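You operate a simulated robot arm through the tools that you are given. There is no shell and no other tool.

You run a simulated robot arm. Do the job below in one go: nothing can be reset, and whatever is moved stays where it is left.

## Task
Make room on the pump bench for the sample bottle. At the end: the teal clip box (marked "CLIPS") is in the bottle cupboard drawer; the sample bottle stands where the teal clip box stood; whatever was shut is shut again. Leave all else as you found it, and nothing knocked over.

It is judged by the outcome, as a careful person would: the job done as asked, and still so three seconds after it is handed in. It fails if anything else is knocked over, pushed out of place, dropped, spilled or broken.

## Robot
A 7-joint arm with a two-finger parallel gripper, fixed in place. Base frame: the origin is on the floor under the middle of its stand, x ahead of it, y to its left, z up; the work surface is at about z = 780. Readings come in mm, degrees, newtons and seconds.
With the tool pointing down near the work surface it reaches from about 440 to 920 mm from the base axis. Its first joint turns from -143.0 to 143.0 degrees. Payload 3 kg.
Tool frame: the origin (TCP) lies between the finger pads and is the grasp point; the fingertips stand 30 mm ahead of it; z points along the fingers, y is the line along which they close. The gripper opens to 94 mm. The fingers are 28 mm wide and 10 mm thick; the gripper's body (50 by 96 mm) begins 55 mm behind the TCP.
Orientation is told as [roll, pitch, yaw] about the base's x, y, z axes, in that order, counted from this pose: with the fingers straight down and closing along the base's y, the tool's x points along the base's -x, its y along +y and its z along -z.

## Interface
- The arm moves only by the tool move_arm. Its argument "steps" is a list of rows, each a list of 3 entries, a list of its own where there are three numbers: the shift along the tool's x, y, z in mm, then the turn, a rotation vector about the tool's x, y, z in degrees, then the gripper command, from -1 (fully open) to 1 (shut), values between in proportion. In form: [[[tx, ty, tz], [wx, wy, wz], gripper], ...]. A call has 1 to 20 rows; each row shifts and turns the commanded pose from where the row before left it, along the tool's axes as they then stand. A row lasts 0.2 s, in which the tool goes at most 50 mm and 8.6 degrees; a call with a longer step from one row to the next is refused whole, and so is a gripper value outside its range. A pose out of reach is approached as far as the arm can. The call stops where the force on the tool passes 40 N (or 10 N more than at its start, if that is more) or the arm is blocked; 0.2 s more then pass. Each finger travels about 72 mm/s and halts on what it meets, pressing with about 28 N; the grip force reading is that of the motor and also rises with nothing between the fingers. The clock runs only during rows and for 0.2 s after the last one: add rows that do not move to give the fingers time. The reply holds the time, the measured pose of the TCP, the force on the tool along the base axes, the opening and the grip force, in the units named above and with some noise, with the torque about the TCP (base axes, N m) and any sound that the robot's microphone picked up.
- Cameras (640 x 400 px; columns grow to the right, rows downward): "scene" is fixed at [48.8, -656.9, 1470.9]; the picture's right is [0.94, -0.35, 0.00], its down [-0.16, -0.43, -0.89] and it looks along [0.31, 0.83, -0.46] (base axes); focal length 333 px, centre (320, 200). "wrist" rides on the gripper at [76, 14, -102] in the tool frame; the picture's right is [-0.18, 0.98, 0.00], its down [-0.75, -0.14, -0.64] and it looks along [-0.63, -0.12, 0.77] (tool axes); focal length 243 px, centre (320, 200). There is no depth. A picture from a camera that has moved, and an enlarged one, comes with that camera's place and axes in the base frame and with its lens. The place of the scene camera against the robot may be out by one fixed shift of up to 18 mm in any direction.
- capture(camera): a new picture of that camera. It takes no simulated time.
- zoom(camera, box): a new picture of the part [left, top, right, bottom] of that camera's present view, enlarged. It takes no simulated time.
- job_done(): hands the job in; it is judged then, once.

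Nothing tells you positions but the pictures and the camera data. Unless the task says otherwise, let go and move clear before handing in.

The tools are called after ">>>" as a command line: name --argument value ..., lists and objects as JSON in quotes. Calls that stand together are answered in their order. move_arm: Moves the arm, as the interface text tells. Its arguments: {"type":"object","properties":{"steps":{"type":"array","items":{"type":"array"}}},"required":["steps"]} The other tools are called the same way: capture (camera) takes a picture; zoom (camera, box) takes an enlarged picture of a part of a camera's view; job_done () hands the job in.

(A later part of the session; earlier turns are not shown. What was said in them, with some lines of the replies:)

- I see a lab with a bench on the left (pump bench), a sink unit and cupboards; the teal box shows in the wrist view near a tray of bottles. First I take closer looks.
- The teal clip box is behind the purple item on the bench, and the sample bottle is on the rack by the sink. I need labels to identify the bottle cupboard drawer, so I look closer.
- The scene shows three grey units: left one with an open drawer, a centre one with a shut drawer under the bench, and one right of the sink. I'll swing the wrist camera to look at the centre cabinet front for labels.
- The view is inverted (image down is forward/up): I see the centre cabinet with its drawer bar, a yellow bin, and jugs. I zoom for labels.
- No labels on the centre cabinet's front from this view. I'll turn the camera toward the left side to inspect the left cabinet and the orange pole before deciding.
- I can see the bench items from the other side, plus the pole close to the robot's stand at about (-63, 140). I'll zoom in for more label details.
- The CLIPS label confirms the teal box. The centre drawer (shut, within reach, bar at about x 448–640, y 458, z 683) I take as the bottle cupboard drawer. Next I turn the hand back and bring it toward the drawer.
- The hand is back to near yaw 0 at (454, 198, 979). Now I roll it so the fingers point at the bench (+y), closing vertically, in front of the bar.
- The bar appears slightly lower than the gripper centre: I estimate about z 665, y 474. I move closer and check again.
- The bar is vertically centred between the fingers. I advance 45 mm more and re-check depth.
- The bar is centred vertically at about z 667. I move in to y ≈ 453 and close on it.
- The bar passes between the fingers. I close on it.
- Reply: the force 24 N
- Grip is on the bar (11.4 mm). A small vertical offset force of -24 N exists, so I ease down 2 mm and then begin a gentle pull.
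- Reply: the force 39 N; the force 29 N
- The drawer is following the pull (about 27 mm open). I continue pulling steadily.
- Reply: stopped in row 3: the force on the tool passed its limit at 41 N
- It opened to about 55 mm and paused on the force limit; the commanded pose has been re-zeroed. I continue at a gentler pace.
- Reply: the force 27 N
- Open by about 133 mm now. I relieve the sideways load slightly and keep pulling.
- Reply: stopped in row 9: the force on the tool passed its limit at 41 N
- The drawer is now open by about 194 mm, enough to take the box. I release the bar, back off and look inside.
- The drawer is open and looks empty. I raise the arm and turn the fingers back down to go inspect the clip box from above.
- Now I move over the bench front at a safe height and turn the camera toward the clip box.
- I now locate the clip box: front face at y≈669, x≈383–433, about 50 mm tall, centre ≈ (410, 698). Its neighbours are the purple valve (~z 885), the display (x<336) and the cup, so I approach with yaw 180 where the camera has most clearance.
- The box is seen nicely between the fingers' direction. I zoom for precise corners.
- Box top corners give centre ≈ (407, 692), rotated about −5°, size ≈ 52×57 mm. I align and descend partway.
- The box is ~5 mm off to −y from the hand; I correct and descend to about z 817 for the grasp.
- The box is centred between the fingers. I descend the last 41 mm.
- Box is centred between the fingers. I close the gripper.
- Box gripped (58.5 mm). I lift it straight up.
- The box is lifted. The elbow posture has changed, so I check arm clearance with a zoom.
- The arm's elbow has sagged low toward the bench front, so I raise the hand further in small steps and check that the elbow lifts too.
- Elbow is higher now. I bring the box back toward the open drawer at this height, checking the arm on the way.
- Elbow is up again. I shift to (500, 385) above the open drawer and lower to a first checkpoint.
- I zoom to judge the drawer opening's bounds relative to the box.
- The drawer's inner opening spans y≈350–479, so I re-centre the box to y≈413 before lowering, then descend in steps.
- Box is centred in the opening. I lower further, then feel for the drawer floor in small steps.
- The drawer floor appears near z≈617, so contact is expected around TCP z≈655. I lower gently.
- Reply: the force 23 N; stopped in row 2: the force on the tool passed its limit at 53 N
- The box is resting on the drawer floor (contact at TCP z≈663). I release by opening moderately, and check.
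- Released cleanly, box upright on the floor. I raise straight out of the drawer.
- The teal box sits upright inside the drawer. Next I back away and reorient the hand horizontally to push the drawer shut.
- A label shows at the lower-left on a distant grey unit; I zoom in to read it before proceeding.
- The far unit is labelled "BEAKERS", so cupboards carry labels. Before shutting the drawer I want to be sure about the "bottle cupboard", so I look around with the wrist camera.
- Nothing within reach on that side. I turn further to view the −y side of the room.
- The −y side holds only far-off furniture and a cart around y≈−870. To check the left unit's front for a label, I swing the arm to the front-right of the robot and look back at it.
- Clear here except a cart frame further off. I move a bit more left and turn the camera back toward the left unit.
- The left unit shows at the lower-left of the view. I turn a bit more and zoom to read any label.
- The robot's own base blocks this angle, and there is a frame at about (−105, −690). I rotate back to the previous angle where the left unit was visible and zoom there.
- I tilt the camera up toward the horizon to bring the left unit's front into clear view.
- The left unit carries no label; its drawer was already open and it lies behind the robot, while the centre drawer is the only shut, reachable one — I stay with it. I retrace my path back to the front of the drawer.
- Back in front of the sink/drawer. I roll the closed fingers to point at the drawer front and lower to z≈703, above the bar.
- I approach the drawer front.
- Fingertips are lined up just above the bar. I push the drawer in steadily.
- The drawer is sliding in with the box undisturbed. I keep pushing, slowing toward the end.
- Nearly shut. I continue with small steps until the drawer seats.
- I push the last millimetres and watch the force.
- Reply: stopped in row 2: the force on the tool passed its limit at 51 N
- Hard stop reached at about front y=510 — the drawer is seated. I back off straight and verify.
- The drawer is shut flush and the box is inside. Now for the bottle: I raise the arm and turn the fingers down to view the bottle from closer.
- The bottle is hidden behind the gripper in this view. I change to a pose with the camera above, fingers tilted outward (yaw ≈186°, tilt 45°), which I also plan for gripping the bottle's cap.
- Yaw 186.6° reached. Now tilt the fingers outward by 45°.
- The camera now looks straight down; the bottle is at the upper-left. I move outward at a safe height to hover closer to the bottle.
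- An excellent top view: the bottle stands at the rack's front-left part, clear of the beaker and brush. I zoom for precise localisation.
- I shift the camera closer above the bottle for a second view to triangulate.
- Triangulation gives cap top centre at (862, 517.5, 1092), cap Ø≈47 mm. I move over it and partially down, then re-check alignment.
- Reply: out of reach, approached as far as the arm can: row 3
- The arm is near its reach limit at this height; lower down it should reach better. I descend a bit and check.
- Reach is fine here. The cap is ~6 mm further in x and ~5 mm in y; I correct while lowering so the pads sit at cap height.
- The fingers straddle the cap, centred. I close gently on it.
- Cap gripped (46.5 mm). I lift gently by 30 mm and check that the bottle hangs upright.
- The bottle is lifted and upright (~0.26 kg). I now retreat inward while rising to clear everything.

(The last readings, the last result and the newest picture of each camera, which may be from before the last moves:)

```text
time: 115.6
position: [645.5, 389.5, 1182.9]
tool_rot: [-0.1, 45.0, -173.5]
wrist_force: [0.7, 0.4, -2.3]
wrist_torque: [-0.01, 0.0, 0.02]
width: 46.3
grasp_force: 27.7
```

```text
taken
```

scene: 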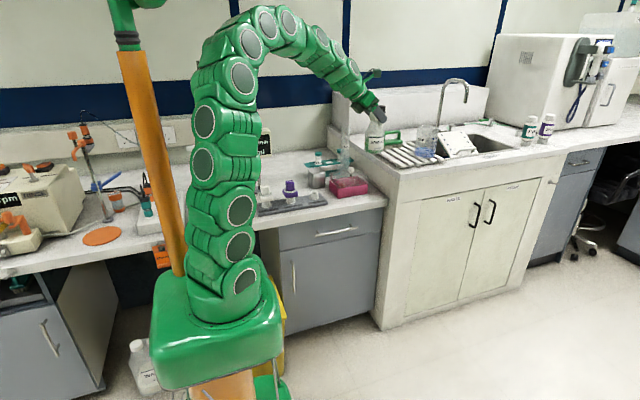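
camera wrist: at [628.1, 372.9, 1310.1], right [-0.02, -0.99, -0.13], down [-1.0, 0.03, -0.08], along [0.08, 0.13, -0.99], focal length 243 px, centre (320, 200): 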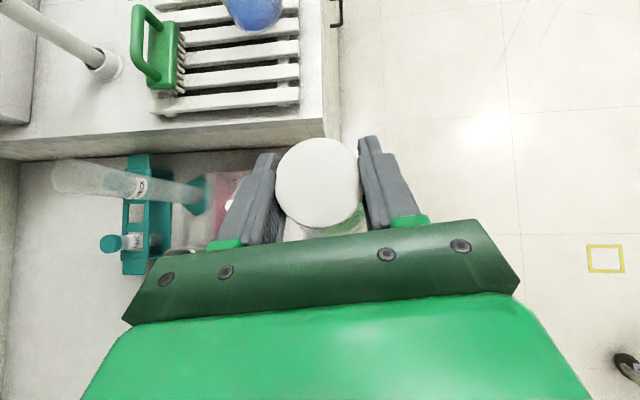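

Bottle hangs upright. I now swing it over the bench at this height, toward (480, 580).

>>> move_arm --steps '[[[-6, -13, -6], [0, 0, 0], 1], [[-12.6, -25.9, -12.6], [0, 0, 0], 1], [[-12.6, -25.9, -12.6], [0, 0, 0], 1], [[-12.6, -25.9, -12.6], [0, 0, 0], 1], [[-12.6, -25.9, -12.6], [0, 0, 0], 1], [[-12.6, -25.9, -12.6], [0, 0, 0], 1], [[-12.6, -25.9, -12.6], [0, 0, 0], 1], [[-12.6, -25.9, -12.6], [0, 0, 0], 1], [[-6, -13, -6], [0, 0, 0], 1]]'

>>> capture --camera "scene"

>>> capture --camera "wrist"

```text
time: 117.6
position: [481.0, 581.5, 1181.6]
tool_rot: [0.0, 45.0, -173.6]
wrist_force: [0.2, -0.3, -2.3]
wrist_torque: [0.02, 0.01, -0.02]
width: 46.3
grasp_force: 27.5
```

```text
taken
```

scene: 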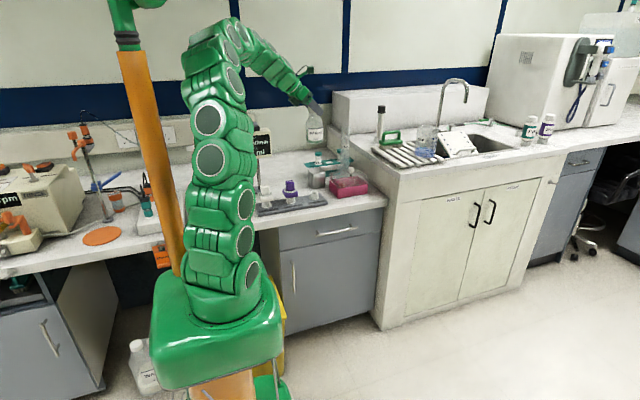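

```text
taken
camera wrist: at [463.6, 565.8, 1307.8], right [-0.02, -0.99, -0.13], down [-1.0, 0.03, -0.08], along [0.08, 0.13, -0.99], focal length 243 px, centre (320, 200)
```

wrist: 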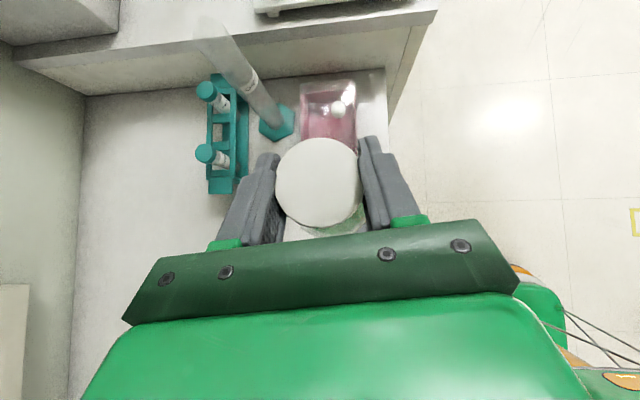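

Now I turn the hand about the vertical so it will come in from the robot's side rather than beside the display.

>>> move_arm --steps '[[[0, 0, 0], [3.89, 0, -3.89], 1], [[0, 0, 0], [3.89, 0, -3.89], 1], [[0, 0, 0], [3.89, 0, -3.89], 1], [[0, 0, 0], [3.89, 0, -3.89], 1]]'

>>> capture --camera "scene"

>>> capture --camera "wrist"

```text
time: 118.6
position: [481.1, 579.9, 1183.3]
tool_rot: [-0.1, 45.1, -151.5]
wrist_force: [-0.3, -0.4, -2.9]
wrist_torque: [0.02, -0.01, -0.03]
width: 46.6
grasp_force: 27.8
```

```text
taken
```

scene: 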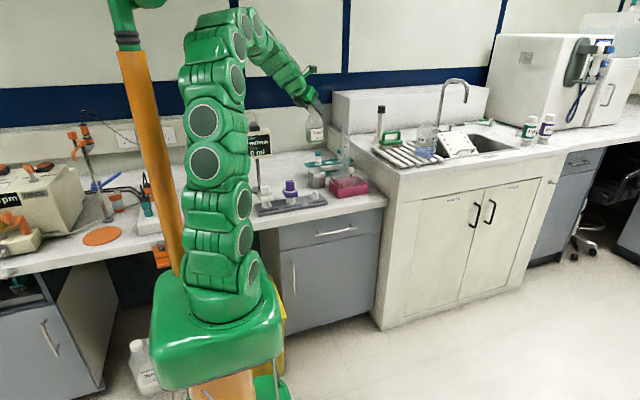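

```text
taken
camera wrist: at [471.0, 559.4, 1309.4], right [0.36, -0.93, -0.13], down [-0.93, -0.35, -0.08], along [0.03, 0.15, -0.99], focal length 243 px, centre (320, 200)
```

wrist: 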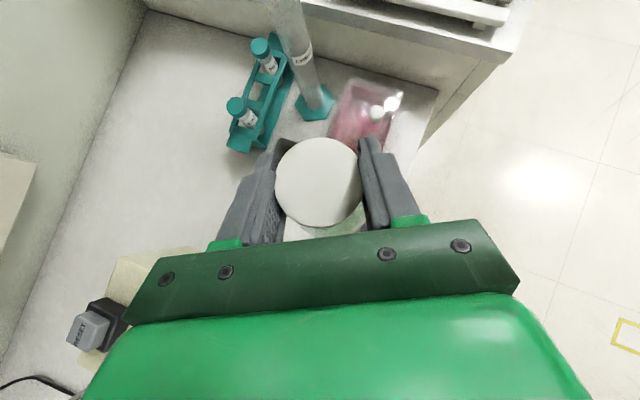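

>>> move_arm --steps '[[[0, 0, 0], [3.89, 0, -3.89], 1], [[0, 0, 0], [3.89, 0, -3.89], 1], [[0, 0, 0], [3.89, 0, -3.89], 1], [[0, 0, 0], [3.89, 0, -3.89], 1]]'

>>> capture --camera "scene"

>>> capture --camera "wrist"

```text
time: 119.6
position: [480.5, 578.2, 1182.3]
tool_rot: [0.0, 44.9, -129.5]
wrist_force: [0.2, 0.9, -2.0]
wrist_torque: [0.04, -0.01, -0.03]
width: 46.0
grasp_force: 28.4
```

```text
taken
```

scene: 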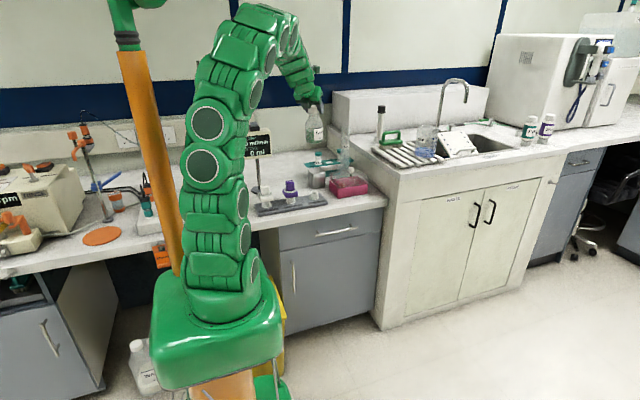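

```text
taken
camera wrist: at [479.3, 556.7, 1308.7], right [0.68, -0.72, -0.13], down [-0.74, -0.67, -0.08], along [-0.03, 0.15, -0.99], focal length 243 px, centre (320, 200)
```

wrist: 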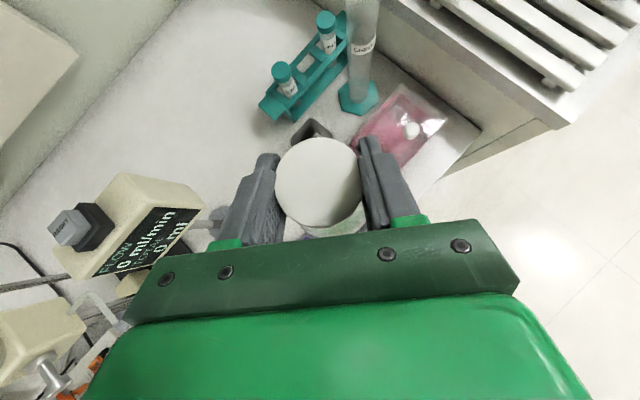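

Orientation is good. I translate over the clip box's former spot (407, 691) at this height.

>>> move_arm --steps '[[[3, -12.8, 3], [0, 0, 0], 1], [[5.7, -25.7, 5.7], [0, 0, 0], 1], [[5.7, -25.7, 5.7], [0, 0, 0], 1], [[5.7, -25.7, 5.7], [0, 0, 0], 1], [[5.7, -25.7, 5.7], [0, 0, 0], 1], [[2.7, -12.9, 2.7], [0, 0, 0], 1]]'

>>> capture --camera "scene"

>>> capture --camera "wrist"

```text
time: 121.0
position: [407.8, 691.8, 1184.1]
tool_rot: [0.0, 45.1, -129.6]
wrist_force: [0.8, -0.8, -1.6]
wrist_torque: [0.0, -0.02, 0.01]
width: 46.4
grasp_force: 27.5
```

```text
taken
```

scene: 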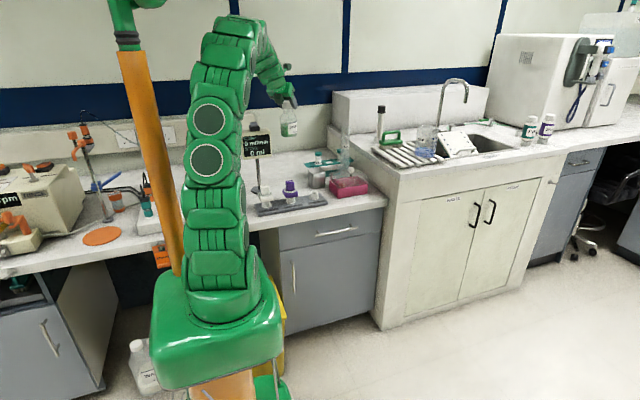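

```text
taken
camera wrist: at [405.9, 670.7, 1309.6], right [0.68, -0.73, -0.13], down [-0.74, -0.67, -0.08], along [-0.03, 0.15, -0.99], focal length 243 px, centre (320, 200)
```

wrist: 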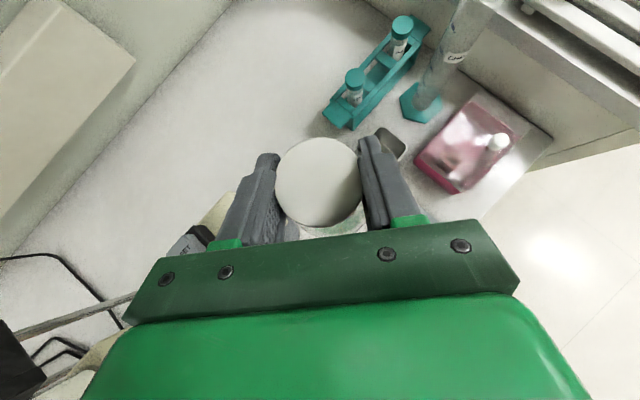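

Positioned above the spot; clearances to display, valve and cup look fine. I descend in stages.

>>> move_arm --steps '[[[-10, 0, 10], [0, 0, 0], 1], [[-18, 0, 18], [0, 0, 0], 1], [[-18, 0, 18], [0, 0, 0], 1], [[-18, 0, 18], [0, 0, 0], 1], [[-18, 0, 18], [0, 0, 0], 1], [[-10, 0, 10], [0, 0, 0], 1]]'

>>> capture --camera "wrist"

>>> zoom --camera "scene" --box '[170, 20, 400, 220]'

```text
time: 122.4
position: [407.1, 692.1, 1052.6]
tool_rot: [-0.1, 45.1, -129.6]
wrist_force: [0.6, -0.3, -2.7]
wrist_torque: [-0.02, -0.02, 0.04]
width: 46.1
grasp_force: 27.8
```

```text
taken
camera wrist: at [406.2, 670.2, 1179.2], right [0.68, -0.73, -0.13], down [-0.74, -0.67, -0.08], along [-0.03, 0.15, -0.99], focal length 243 px, centre (320, 200)
```

wrist: 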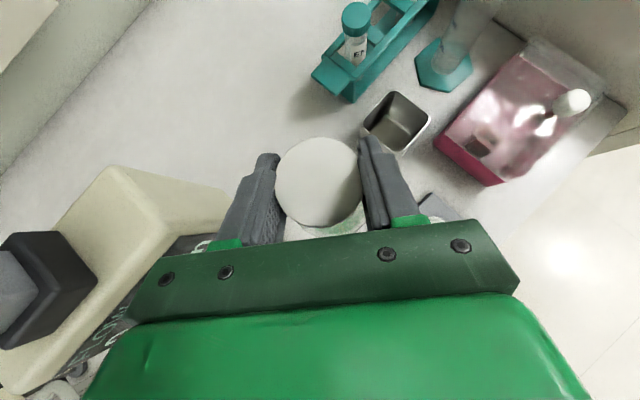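

```text
2.00 times, centred on (285, 120) of scene
camera zoom: at [48.8, -656.9, 1470.9], right [0.94, -0.35, 0.0], down [-0.16, -0.43, -0.89], along [0.31, 0.83, -0.46], focal length 665 px, centre (390, 360)
```

zoom: 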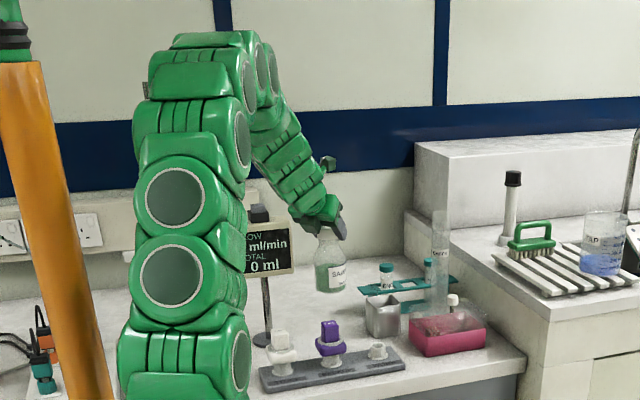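

I zoom to verify the gap between the hand and the display before lowering further.

>>> zoom --camera "wrist" --box '[0, 120, 300, 370]'

>>> zoom --camera "scene" --box '[250, 80, 350, 170]'

```text
1.60 times, centred on (150, 245) of wrist
camera zoom: at [406.2, 670.2, 1179.2], right [0.68, -0.73, -0.13], down [-0.74, -0.67, -0.08], along [-0.03, 0.15, -0.99], focal length 388 px, centre (592, 128)
```

zoom: 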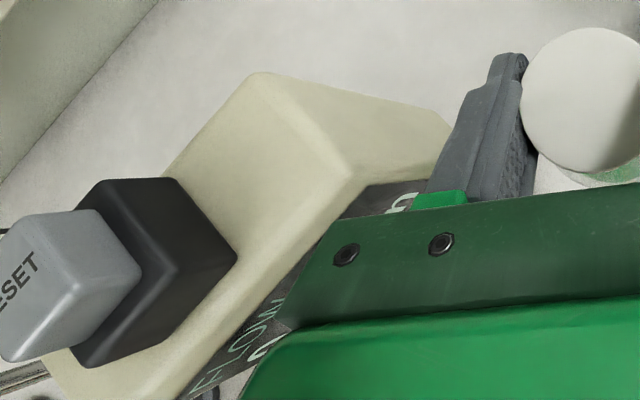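

```text
4.44 times, centred on (300, 125) of scene
camera zoom: at [48.8, -656.9, 1470.9], right [0.94, -0.35, 0.0], down [-0.16, -0.43, -0.89], along [0.31, 0.83, -0.46], focal length 1479 px, centre (409, 533)
```

zoom: 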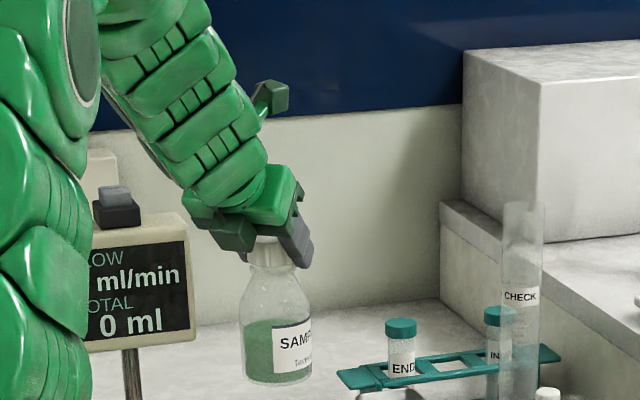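

The display corner is about 37 mm away from the hand's nearest edge—fine. I lower further to about z 935.

>>> move_arm --steps '[[[-10, 0, 10], [0, 0, 0], 1], [[-16, 0, 16], [0, 0, 0], 1], [[-16, 0, 16], [0, 0, 0], 1], [[-16, 0, 16], [0, 0, 0], 1], [[-14, 0, 14], [0, 0, 0], 1], [[-10, 0, 10], [0, 0, 0], 1]]'

>>> capture --camera "wrist"

>>> zoom --camera "scene" --box '[240, 90, 380, 220]'

```text
time: 123.8
position: [406.9, 692.2, 934.7]
tool_rot: [-0.1, 45.0, -129.6]
wrist_force: [-0.4, 0.2, -2.0]
wrist_torque: [-0.03, -0.01, 0.0]
width: 46.4
grasp_force: 27.9
```

```text
taken
camera wrist: at [406.1, 669.5, 1062.0], right [0.68, -0.73, -0.13], down [-0.74, -0.67, -0.08], along [-0.03, 0.15, -0.99], focal length 243 px, centre (320, 200)
```

wrist: 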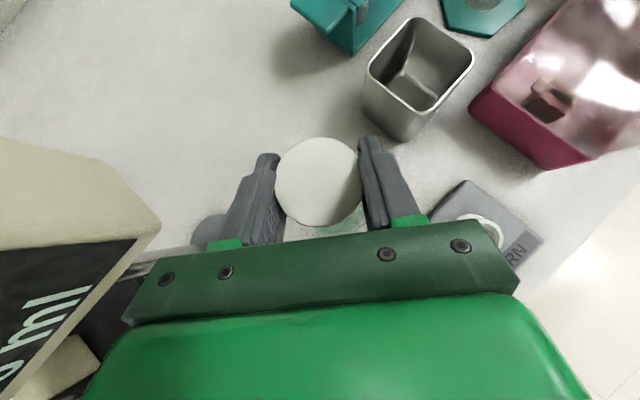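

```text
3.08 times, centred on (310, 155) of scene
camera zoom: at [48.8, -656.9, 1470.9], right [0.94, -0.35, 0.0], down [-0.16, -0.43, -0.89], along [0.31, 0.83, -0.46], focal length 1024 px, centre (351, 338)
```

zoom: 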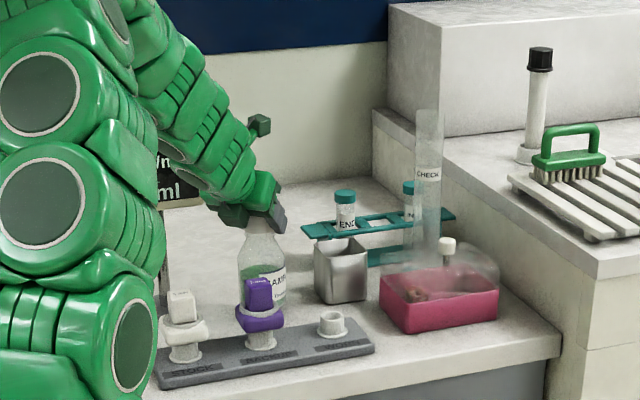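

The bottle is just above the bench. I lower in small increments, watching for contact.

>>> move_arm --steps '[[[-3.5, 0, 3.5], [0, 0, 0], 1], [[-3.5, 0, 3.5], [0, 0, 0], 1]]'

>>> move_arm --steps '[[[-2.1, 0, 2.1], [0, 0, 0], 1], [[-2.1, 0, 2.1], [0, 0, 0], 1]]'

>>> move_arm --steps '[[[-1.4, 0, 1.4], [0, 0, 0], 1], [[-1.4, 0, 1.4], [0, 0, 0], 1]]'

```text
time: 124.4
position: [406.8, 691.1, 926.7]
tool_rot: [0.0, 45.0, -129.7]
wrist_force: [0.5, -0.1, -2.3]
wrist_torque: [0.03, -0.04, 0.01]
width: 46.4
grasp_force: 28.1
```

```text
time: 125.0
position: [406.3, 692.3, 920.6]
tool_rot: [0.1, 45.0, -129.6]
wrist_force: [0.1, 0.1, -2.5]
wrist_torque: [-0.01, -0.01, -0.03]
width: 45.9
grasp_force: 28.0
```

```text
time: 125.6
position: [407.0, 691.9, 917.4]
tool_rot: [0.0, 45.0, -129.6]
wrist_force: [-0.5, -0.4, 2.0]
wrist_torque: [-0.06, 0.02, -0.01]
width: 46.2
grasp_force: 27.9
```

Contact: the weight is taken by the bench (force went from −2.4 to +2.0 N). I check the picture, then release.

>>> zoom --camera "scene" --box '[260, 120, 360, 220]'

>>> capture --camera "wrist"

```text
4.00 times, centred on (310, 170) of scene
camera zoom: at [48.8, -656.9, 1470.9], right [0.94, -0.35, 0.0], down [-0.16, -0.43, -0.89], along [0.31, 0.83, -0.46], focal length 1331 px, centre (360, 320)
```

zoom: 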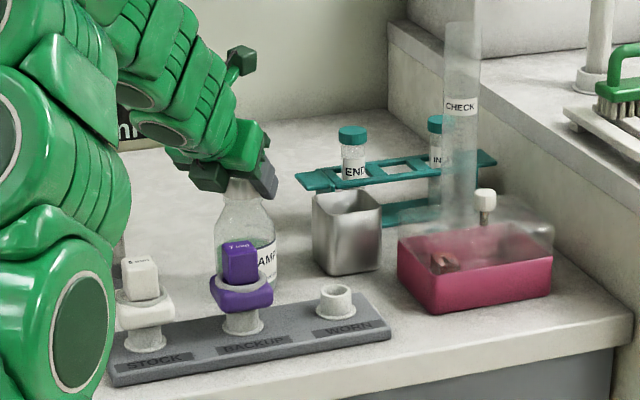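

```text
taken
camera wrist: at [406.3, 669.8, 1043.5], right [0.68, -0.73, -0.13], down [-0.74, -0.67, -0.08], along [-0.03, 0.15, -0.99], focal length 243 px, centre (320, 200)
```

wrist: 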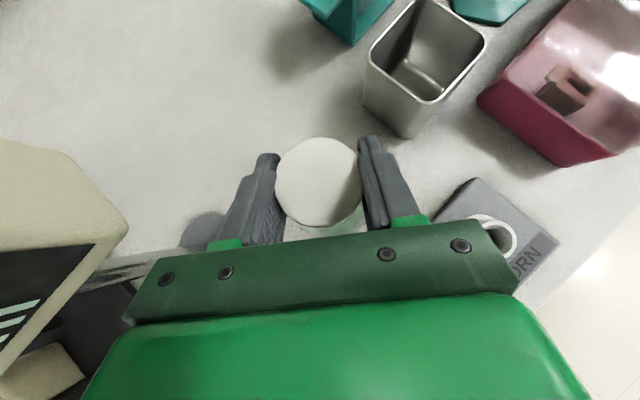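

Bottle stands upright on the bench. I open the fingers moderately to release.

>>> move_arm --steps '[[[0, 0, 0], [0, 0, 0], -0.05], [[0, 0, 0], [0, 0, 0], -0.2], [[0, 0, 0], [0, 0, 0], -0.35], [[0, 0, 0], [0, 0, 0], -0.45], [[0, 0, 0], [0, 0, 0], -0.45]]'

>>> capture --camera "wrist"

>>> zoom --camera "scene" --box '[260, 120, 360, 220]'

```text
time: 126.8
position: [407.8, 692.0, 917.2]
tool_rot: [0.0, 45.0, -129.5]
wrist_force: [-0.8, -0.1, -0.2]
wrist_torque: [-0.01, 0.04, -0.02]
width: 68.3
grasp_force: 0.0
```

```text
taken
camera wrist: at [406.4, 669.7, 1043.0], right [0.68, -0.73, -0.13], down [-0.74, -0.67, -0.08], along [-0.03, 0.15, -0.99], focal length 243 px, centre (320, 200)
```

wrist: 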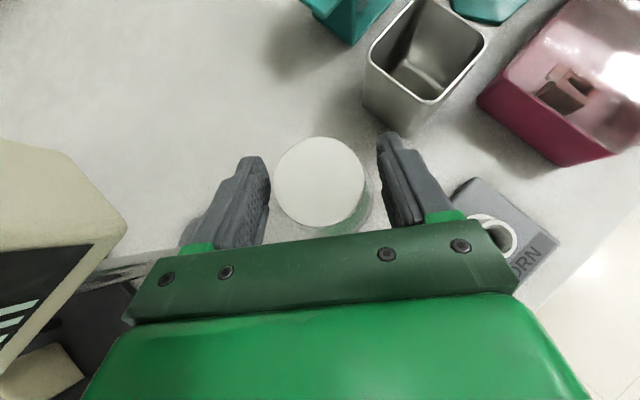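

```text
4.00 times, centred on (310, 170) of scene
camera zoom: at [48.8, -656.9, 1470.9], right [0.94, -0.35, 0.0], down [-0.16, -0.43, -0.89], along [0.31, 0.83, -0.46], focal length 1331 px, centre (360, 320)
```

zoom: 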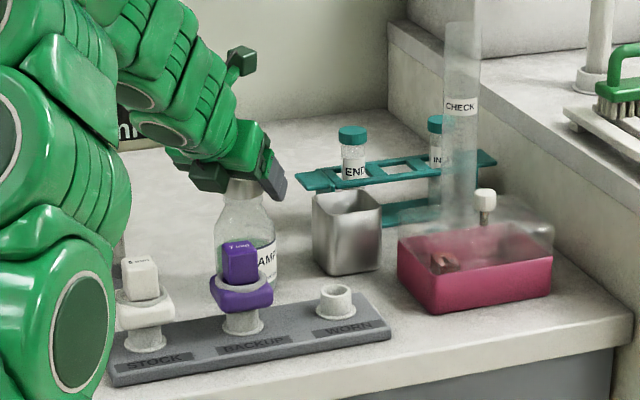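

Released; the bottle stands on its own. I withdraw straight up.

>>> move_arm --steps '[[[5, 0, -5], [0, 0, 0], -0.45], [[10, 0, -10], [0, 0, 0], -0.45], [[15, 0, -15], [0, 0, 0], -0.45], [[18, 0, -18], [0, 0, 0], -0.45], [[20, 0, -20], [0, 0, 0], -0.45], [[20, 0, -20], [0, 0, 0], -0.45], [[20, 0, -20], [0, 0, 0], -0.45], [[20, 0, -20], [0, 0, 0], -0.45], [[20, 0, -20], [0, 0, 0], -0.45], [[20, 0, -20], [0, 0, 0], -0.45]]'

>>> capture --camera "wrist"

>>> capture --camera "scene"

```text
time: 129.0
position: [406.5, 689.9, 1154.7]
tool_rot: [0.0, 45.0, -129.6]
wrist_force: [0.3, -0.5, -0.1]
wrist_torque: [-0.02, -0.02, 0.02]
width: 68.4
grasp_force: 0.1
```

```text
taken
camera wrist: at [405.9, 668.5, 1281.2], right [0.67, -0.73, -0.13], down [-0.74, -0.67, -0.08], along [-0.03, 0.15, -0.99], focal length 243 px, centre (320, 200)
```

wrist: 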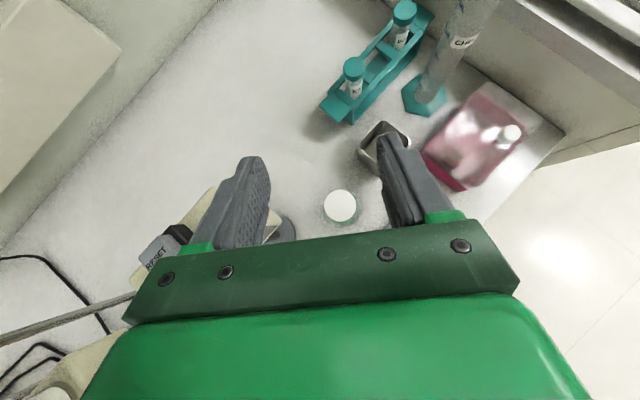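

```text
taken
```

scene: 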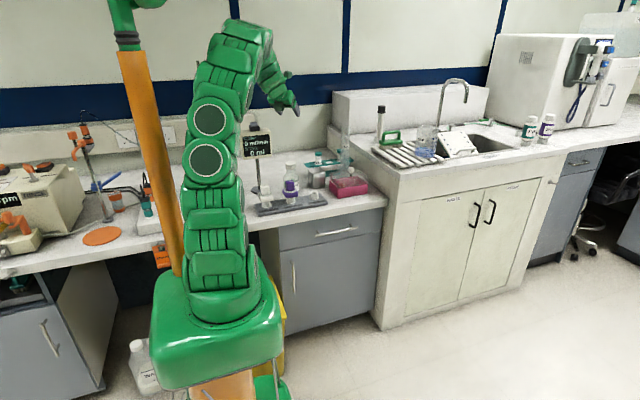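

The bottle stands at about (409, 694), where the box was. I move the hand clear of the bench and do a final check.

>>> move_arm --steps '[[[10, 0, -10], [0, 0, 0], -0.45], [[-18.2, 15.7, -26.3], [0, 0, 0], -0.45], [[-18.2, 15.7, -26.3], [0, 0, 0], -0.45], [[-18.2, 15.7, -26.3], [0, 0, 0], -0.45], [[-18.2, 15.7, -26.3], [0, 0, 0], -0.45], [[-18.2, 15.7, -26.3], [0, 0, 0], -0.45], [[-18.2, 15.7, -26.3], [0, 0, 0], -0.45], [[-18.2, 15.7, -26.3], [0, 0, 0], -0.45]]'

>>> capture --camera "scene"

>>> zoom --camera "scene" --box '[230, 120, 400, 230]'

>>> zoom --camera "scene" --box '[260, 200, 400, 300]'

>>> zoom --camera "scene" --box '[350, 80, 560, 200]'

>>> capture --camera "wrist"

```text
time: 130.8
position: [353.0, 451.2, 1208.8]
tool_rot: [-0.1, 45.0, -129.6]
wrist_force: [0.6, 0.9, -0.8]
wrist_torque: [0.01, 0.02, 0.01]
width: 68.1
grasp_force: 0.1
```

```text
taken
```

scene: 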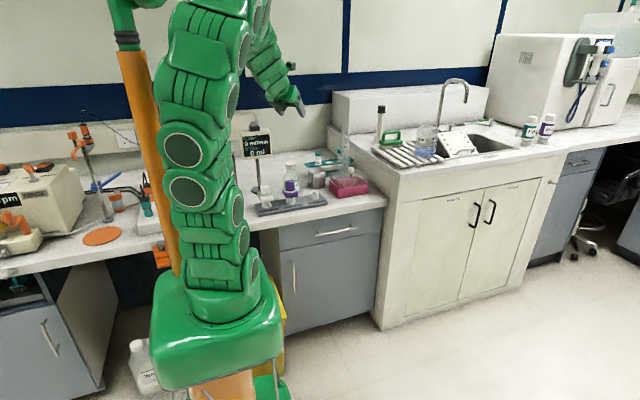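

```text
3.64 times, centred on (315, 175) of scene
camera zoom: at [48.8, -656.9, 1470.9], right [0.94, -0.35, 0.0], down [-0.16, -0.43, -0.89], along [0.31, 0.83, -0.46], focal length 1210 px, centre (338, 291)
```

zoom: 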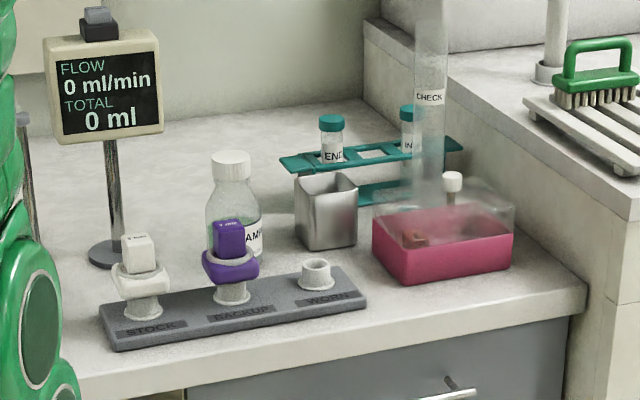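

```text
4.00 times, centred on (330, 250) of scene
camera zoom: at [48.8, -656.9, 1470.9], right [0.94, -0.35, 0.0], down [-0.16, -0.43, -0.89], along [0.31, 0.83, -0.46], focal length 1331 px, centre (280, 0)
```

zoom: 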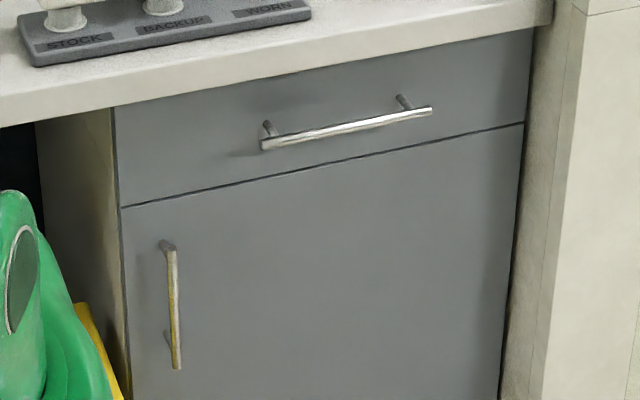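

```text
3.05 times, centred on (455, 140) of scene
camera zoom: at [48.8, -656.9, 1470.9], right [0.94, -0.35, 0.0], down [-0.16, -0.43, -0.89], along [0.31, 0.83, -0.46], focal length 1014 px, centre (-91, 383)
```

zoom: 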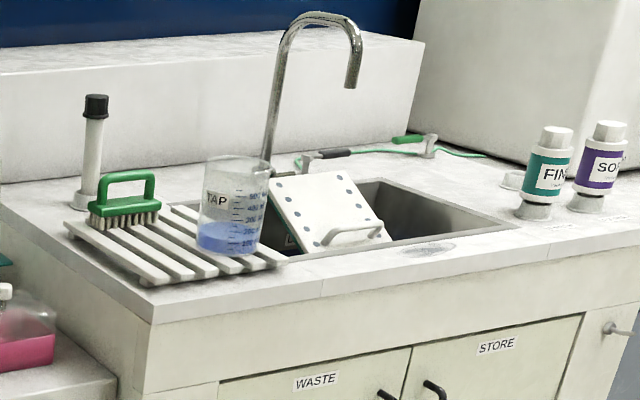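

```text
taken
camera wrist: at [351.6, 429.8, 1335.5], right [0.68, -0.73, -0.13], down [-0.74, -0.67, -0.08], along [-0.03, 0.15, -0.99], focal length 243 px, centre (320, 200)
```

wrist: 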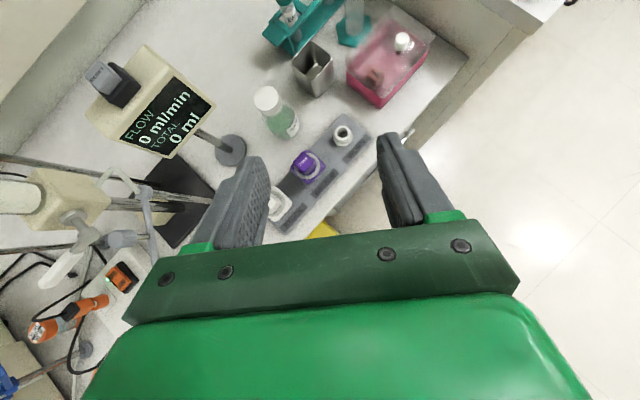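

The bottle stands upright where the clip box was. The drawer with the clip box is shut flush, and everything else is where I found it. The hand is empty and clear, so I hand the job in.

>>> job_done

```text
The job is handed in.
```

The job is handed in, and the final pictures show everything as asked. The one thing I could not confirm by a label is which drawer is the bottle cupboard drawer.

- **Clip box:** it is upright in the drawer of the grey unit under the pump bench. No cupboard within reach carries a label. I chose this drawer because it was the only shut one the arm could reach. The left unit's drawer was already open, and the far units are out of range.
- **Sample bottle:** it stands upright on the bench within a few millimetres of where the clip box's centre was.
- **Drawer:** it is pushed fully shut again, flush with the cupboard front.
- **Everything else:** the rack, beaker, brush, valves, display and cup look unmoved. The gripper is empty and clear of the bench.
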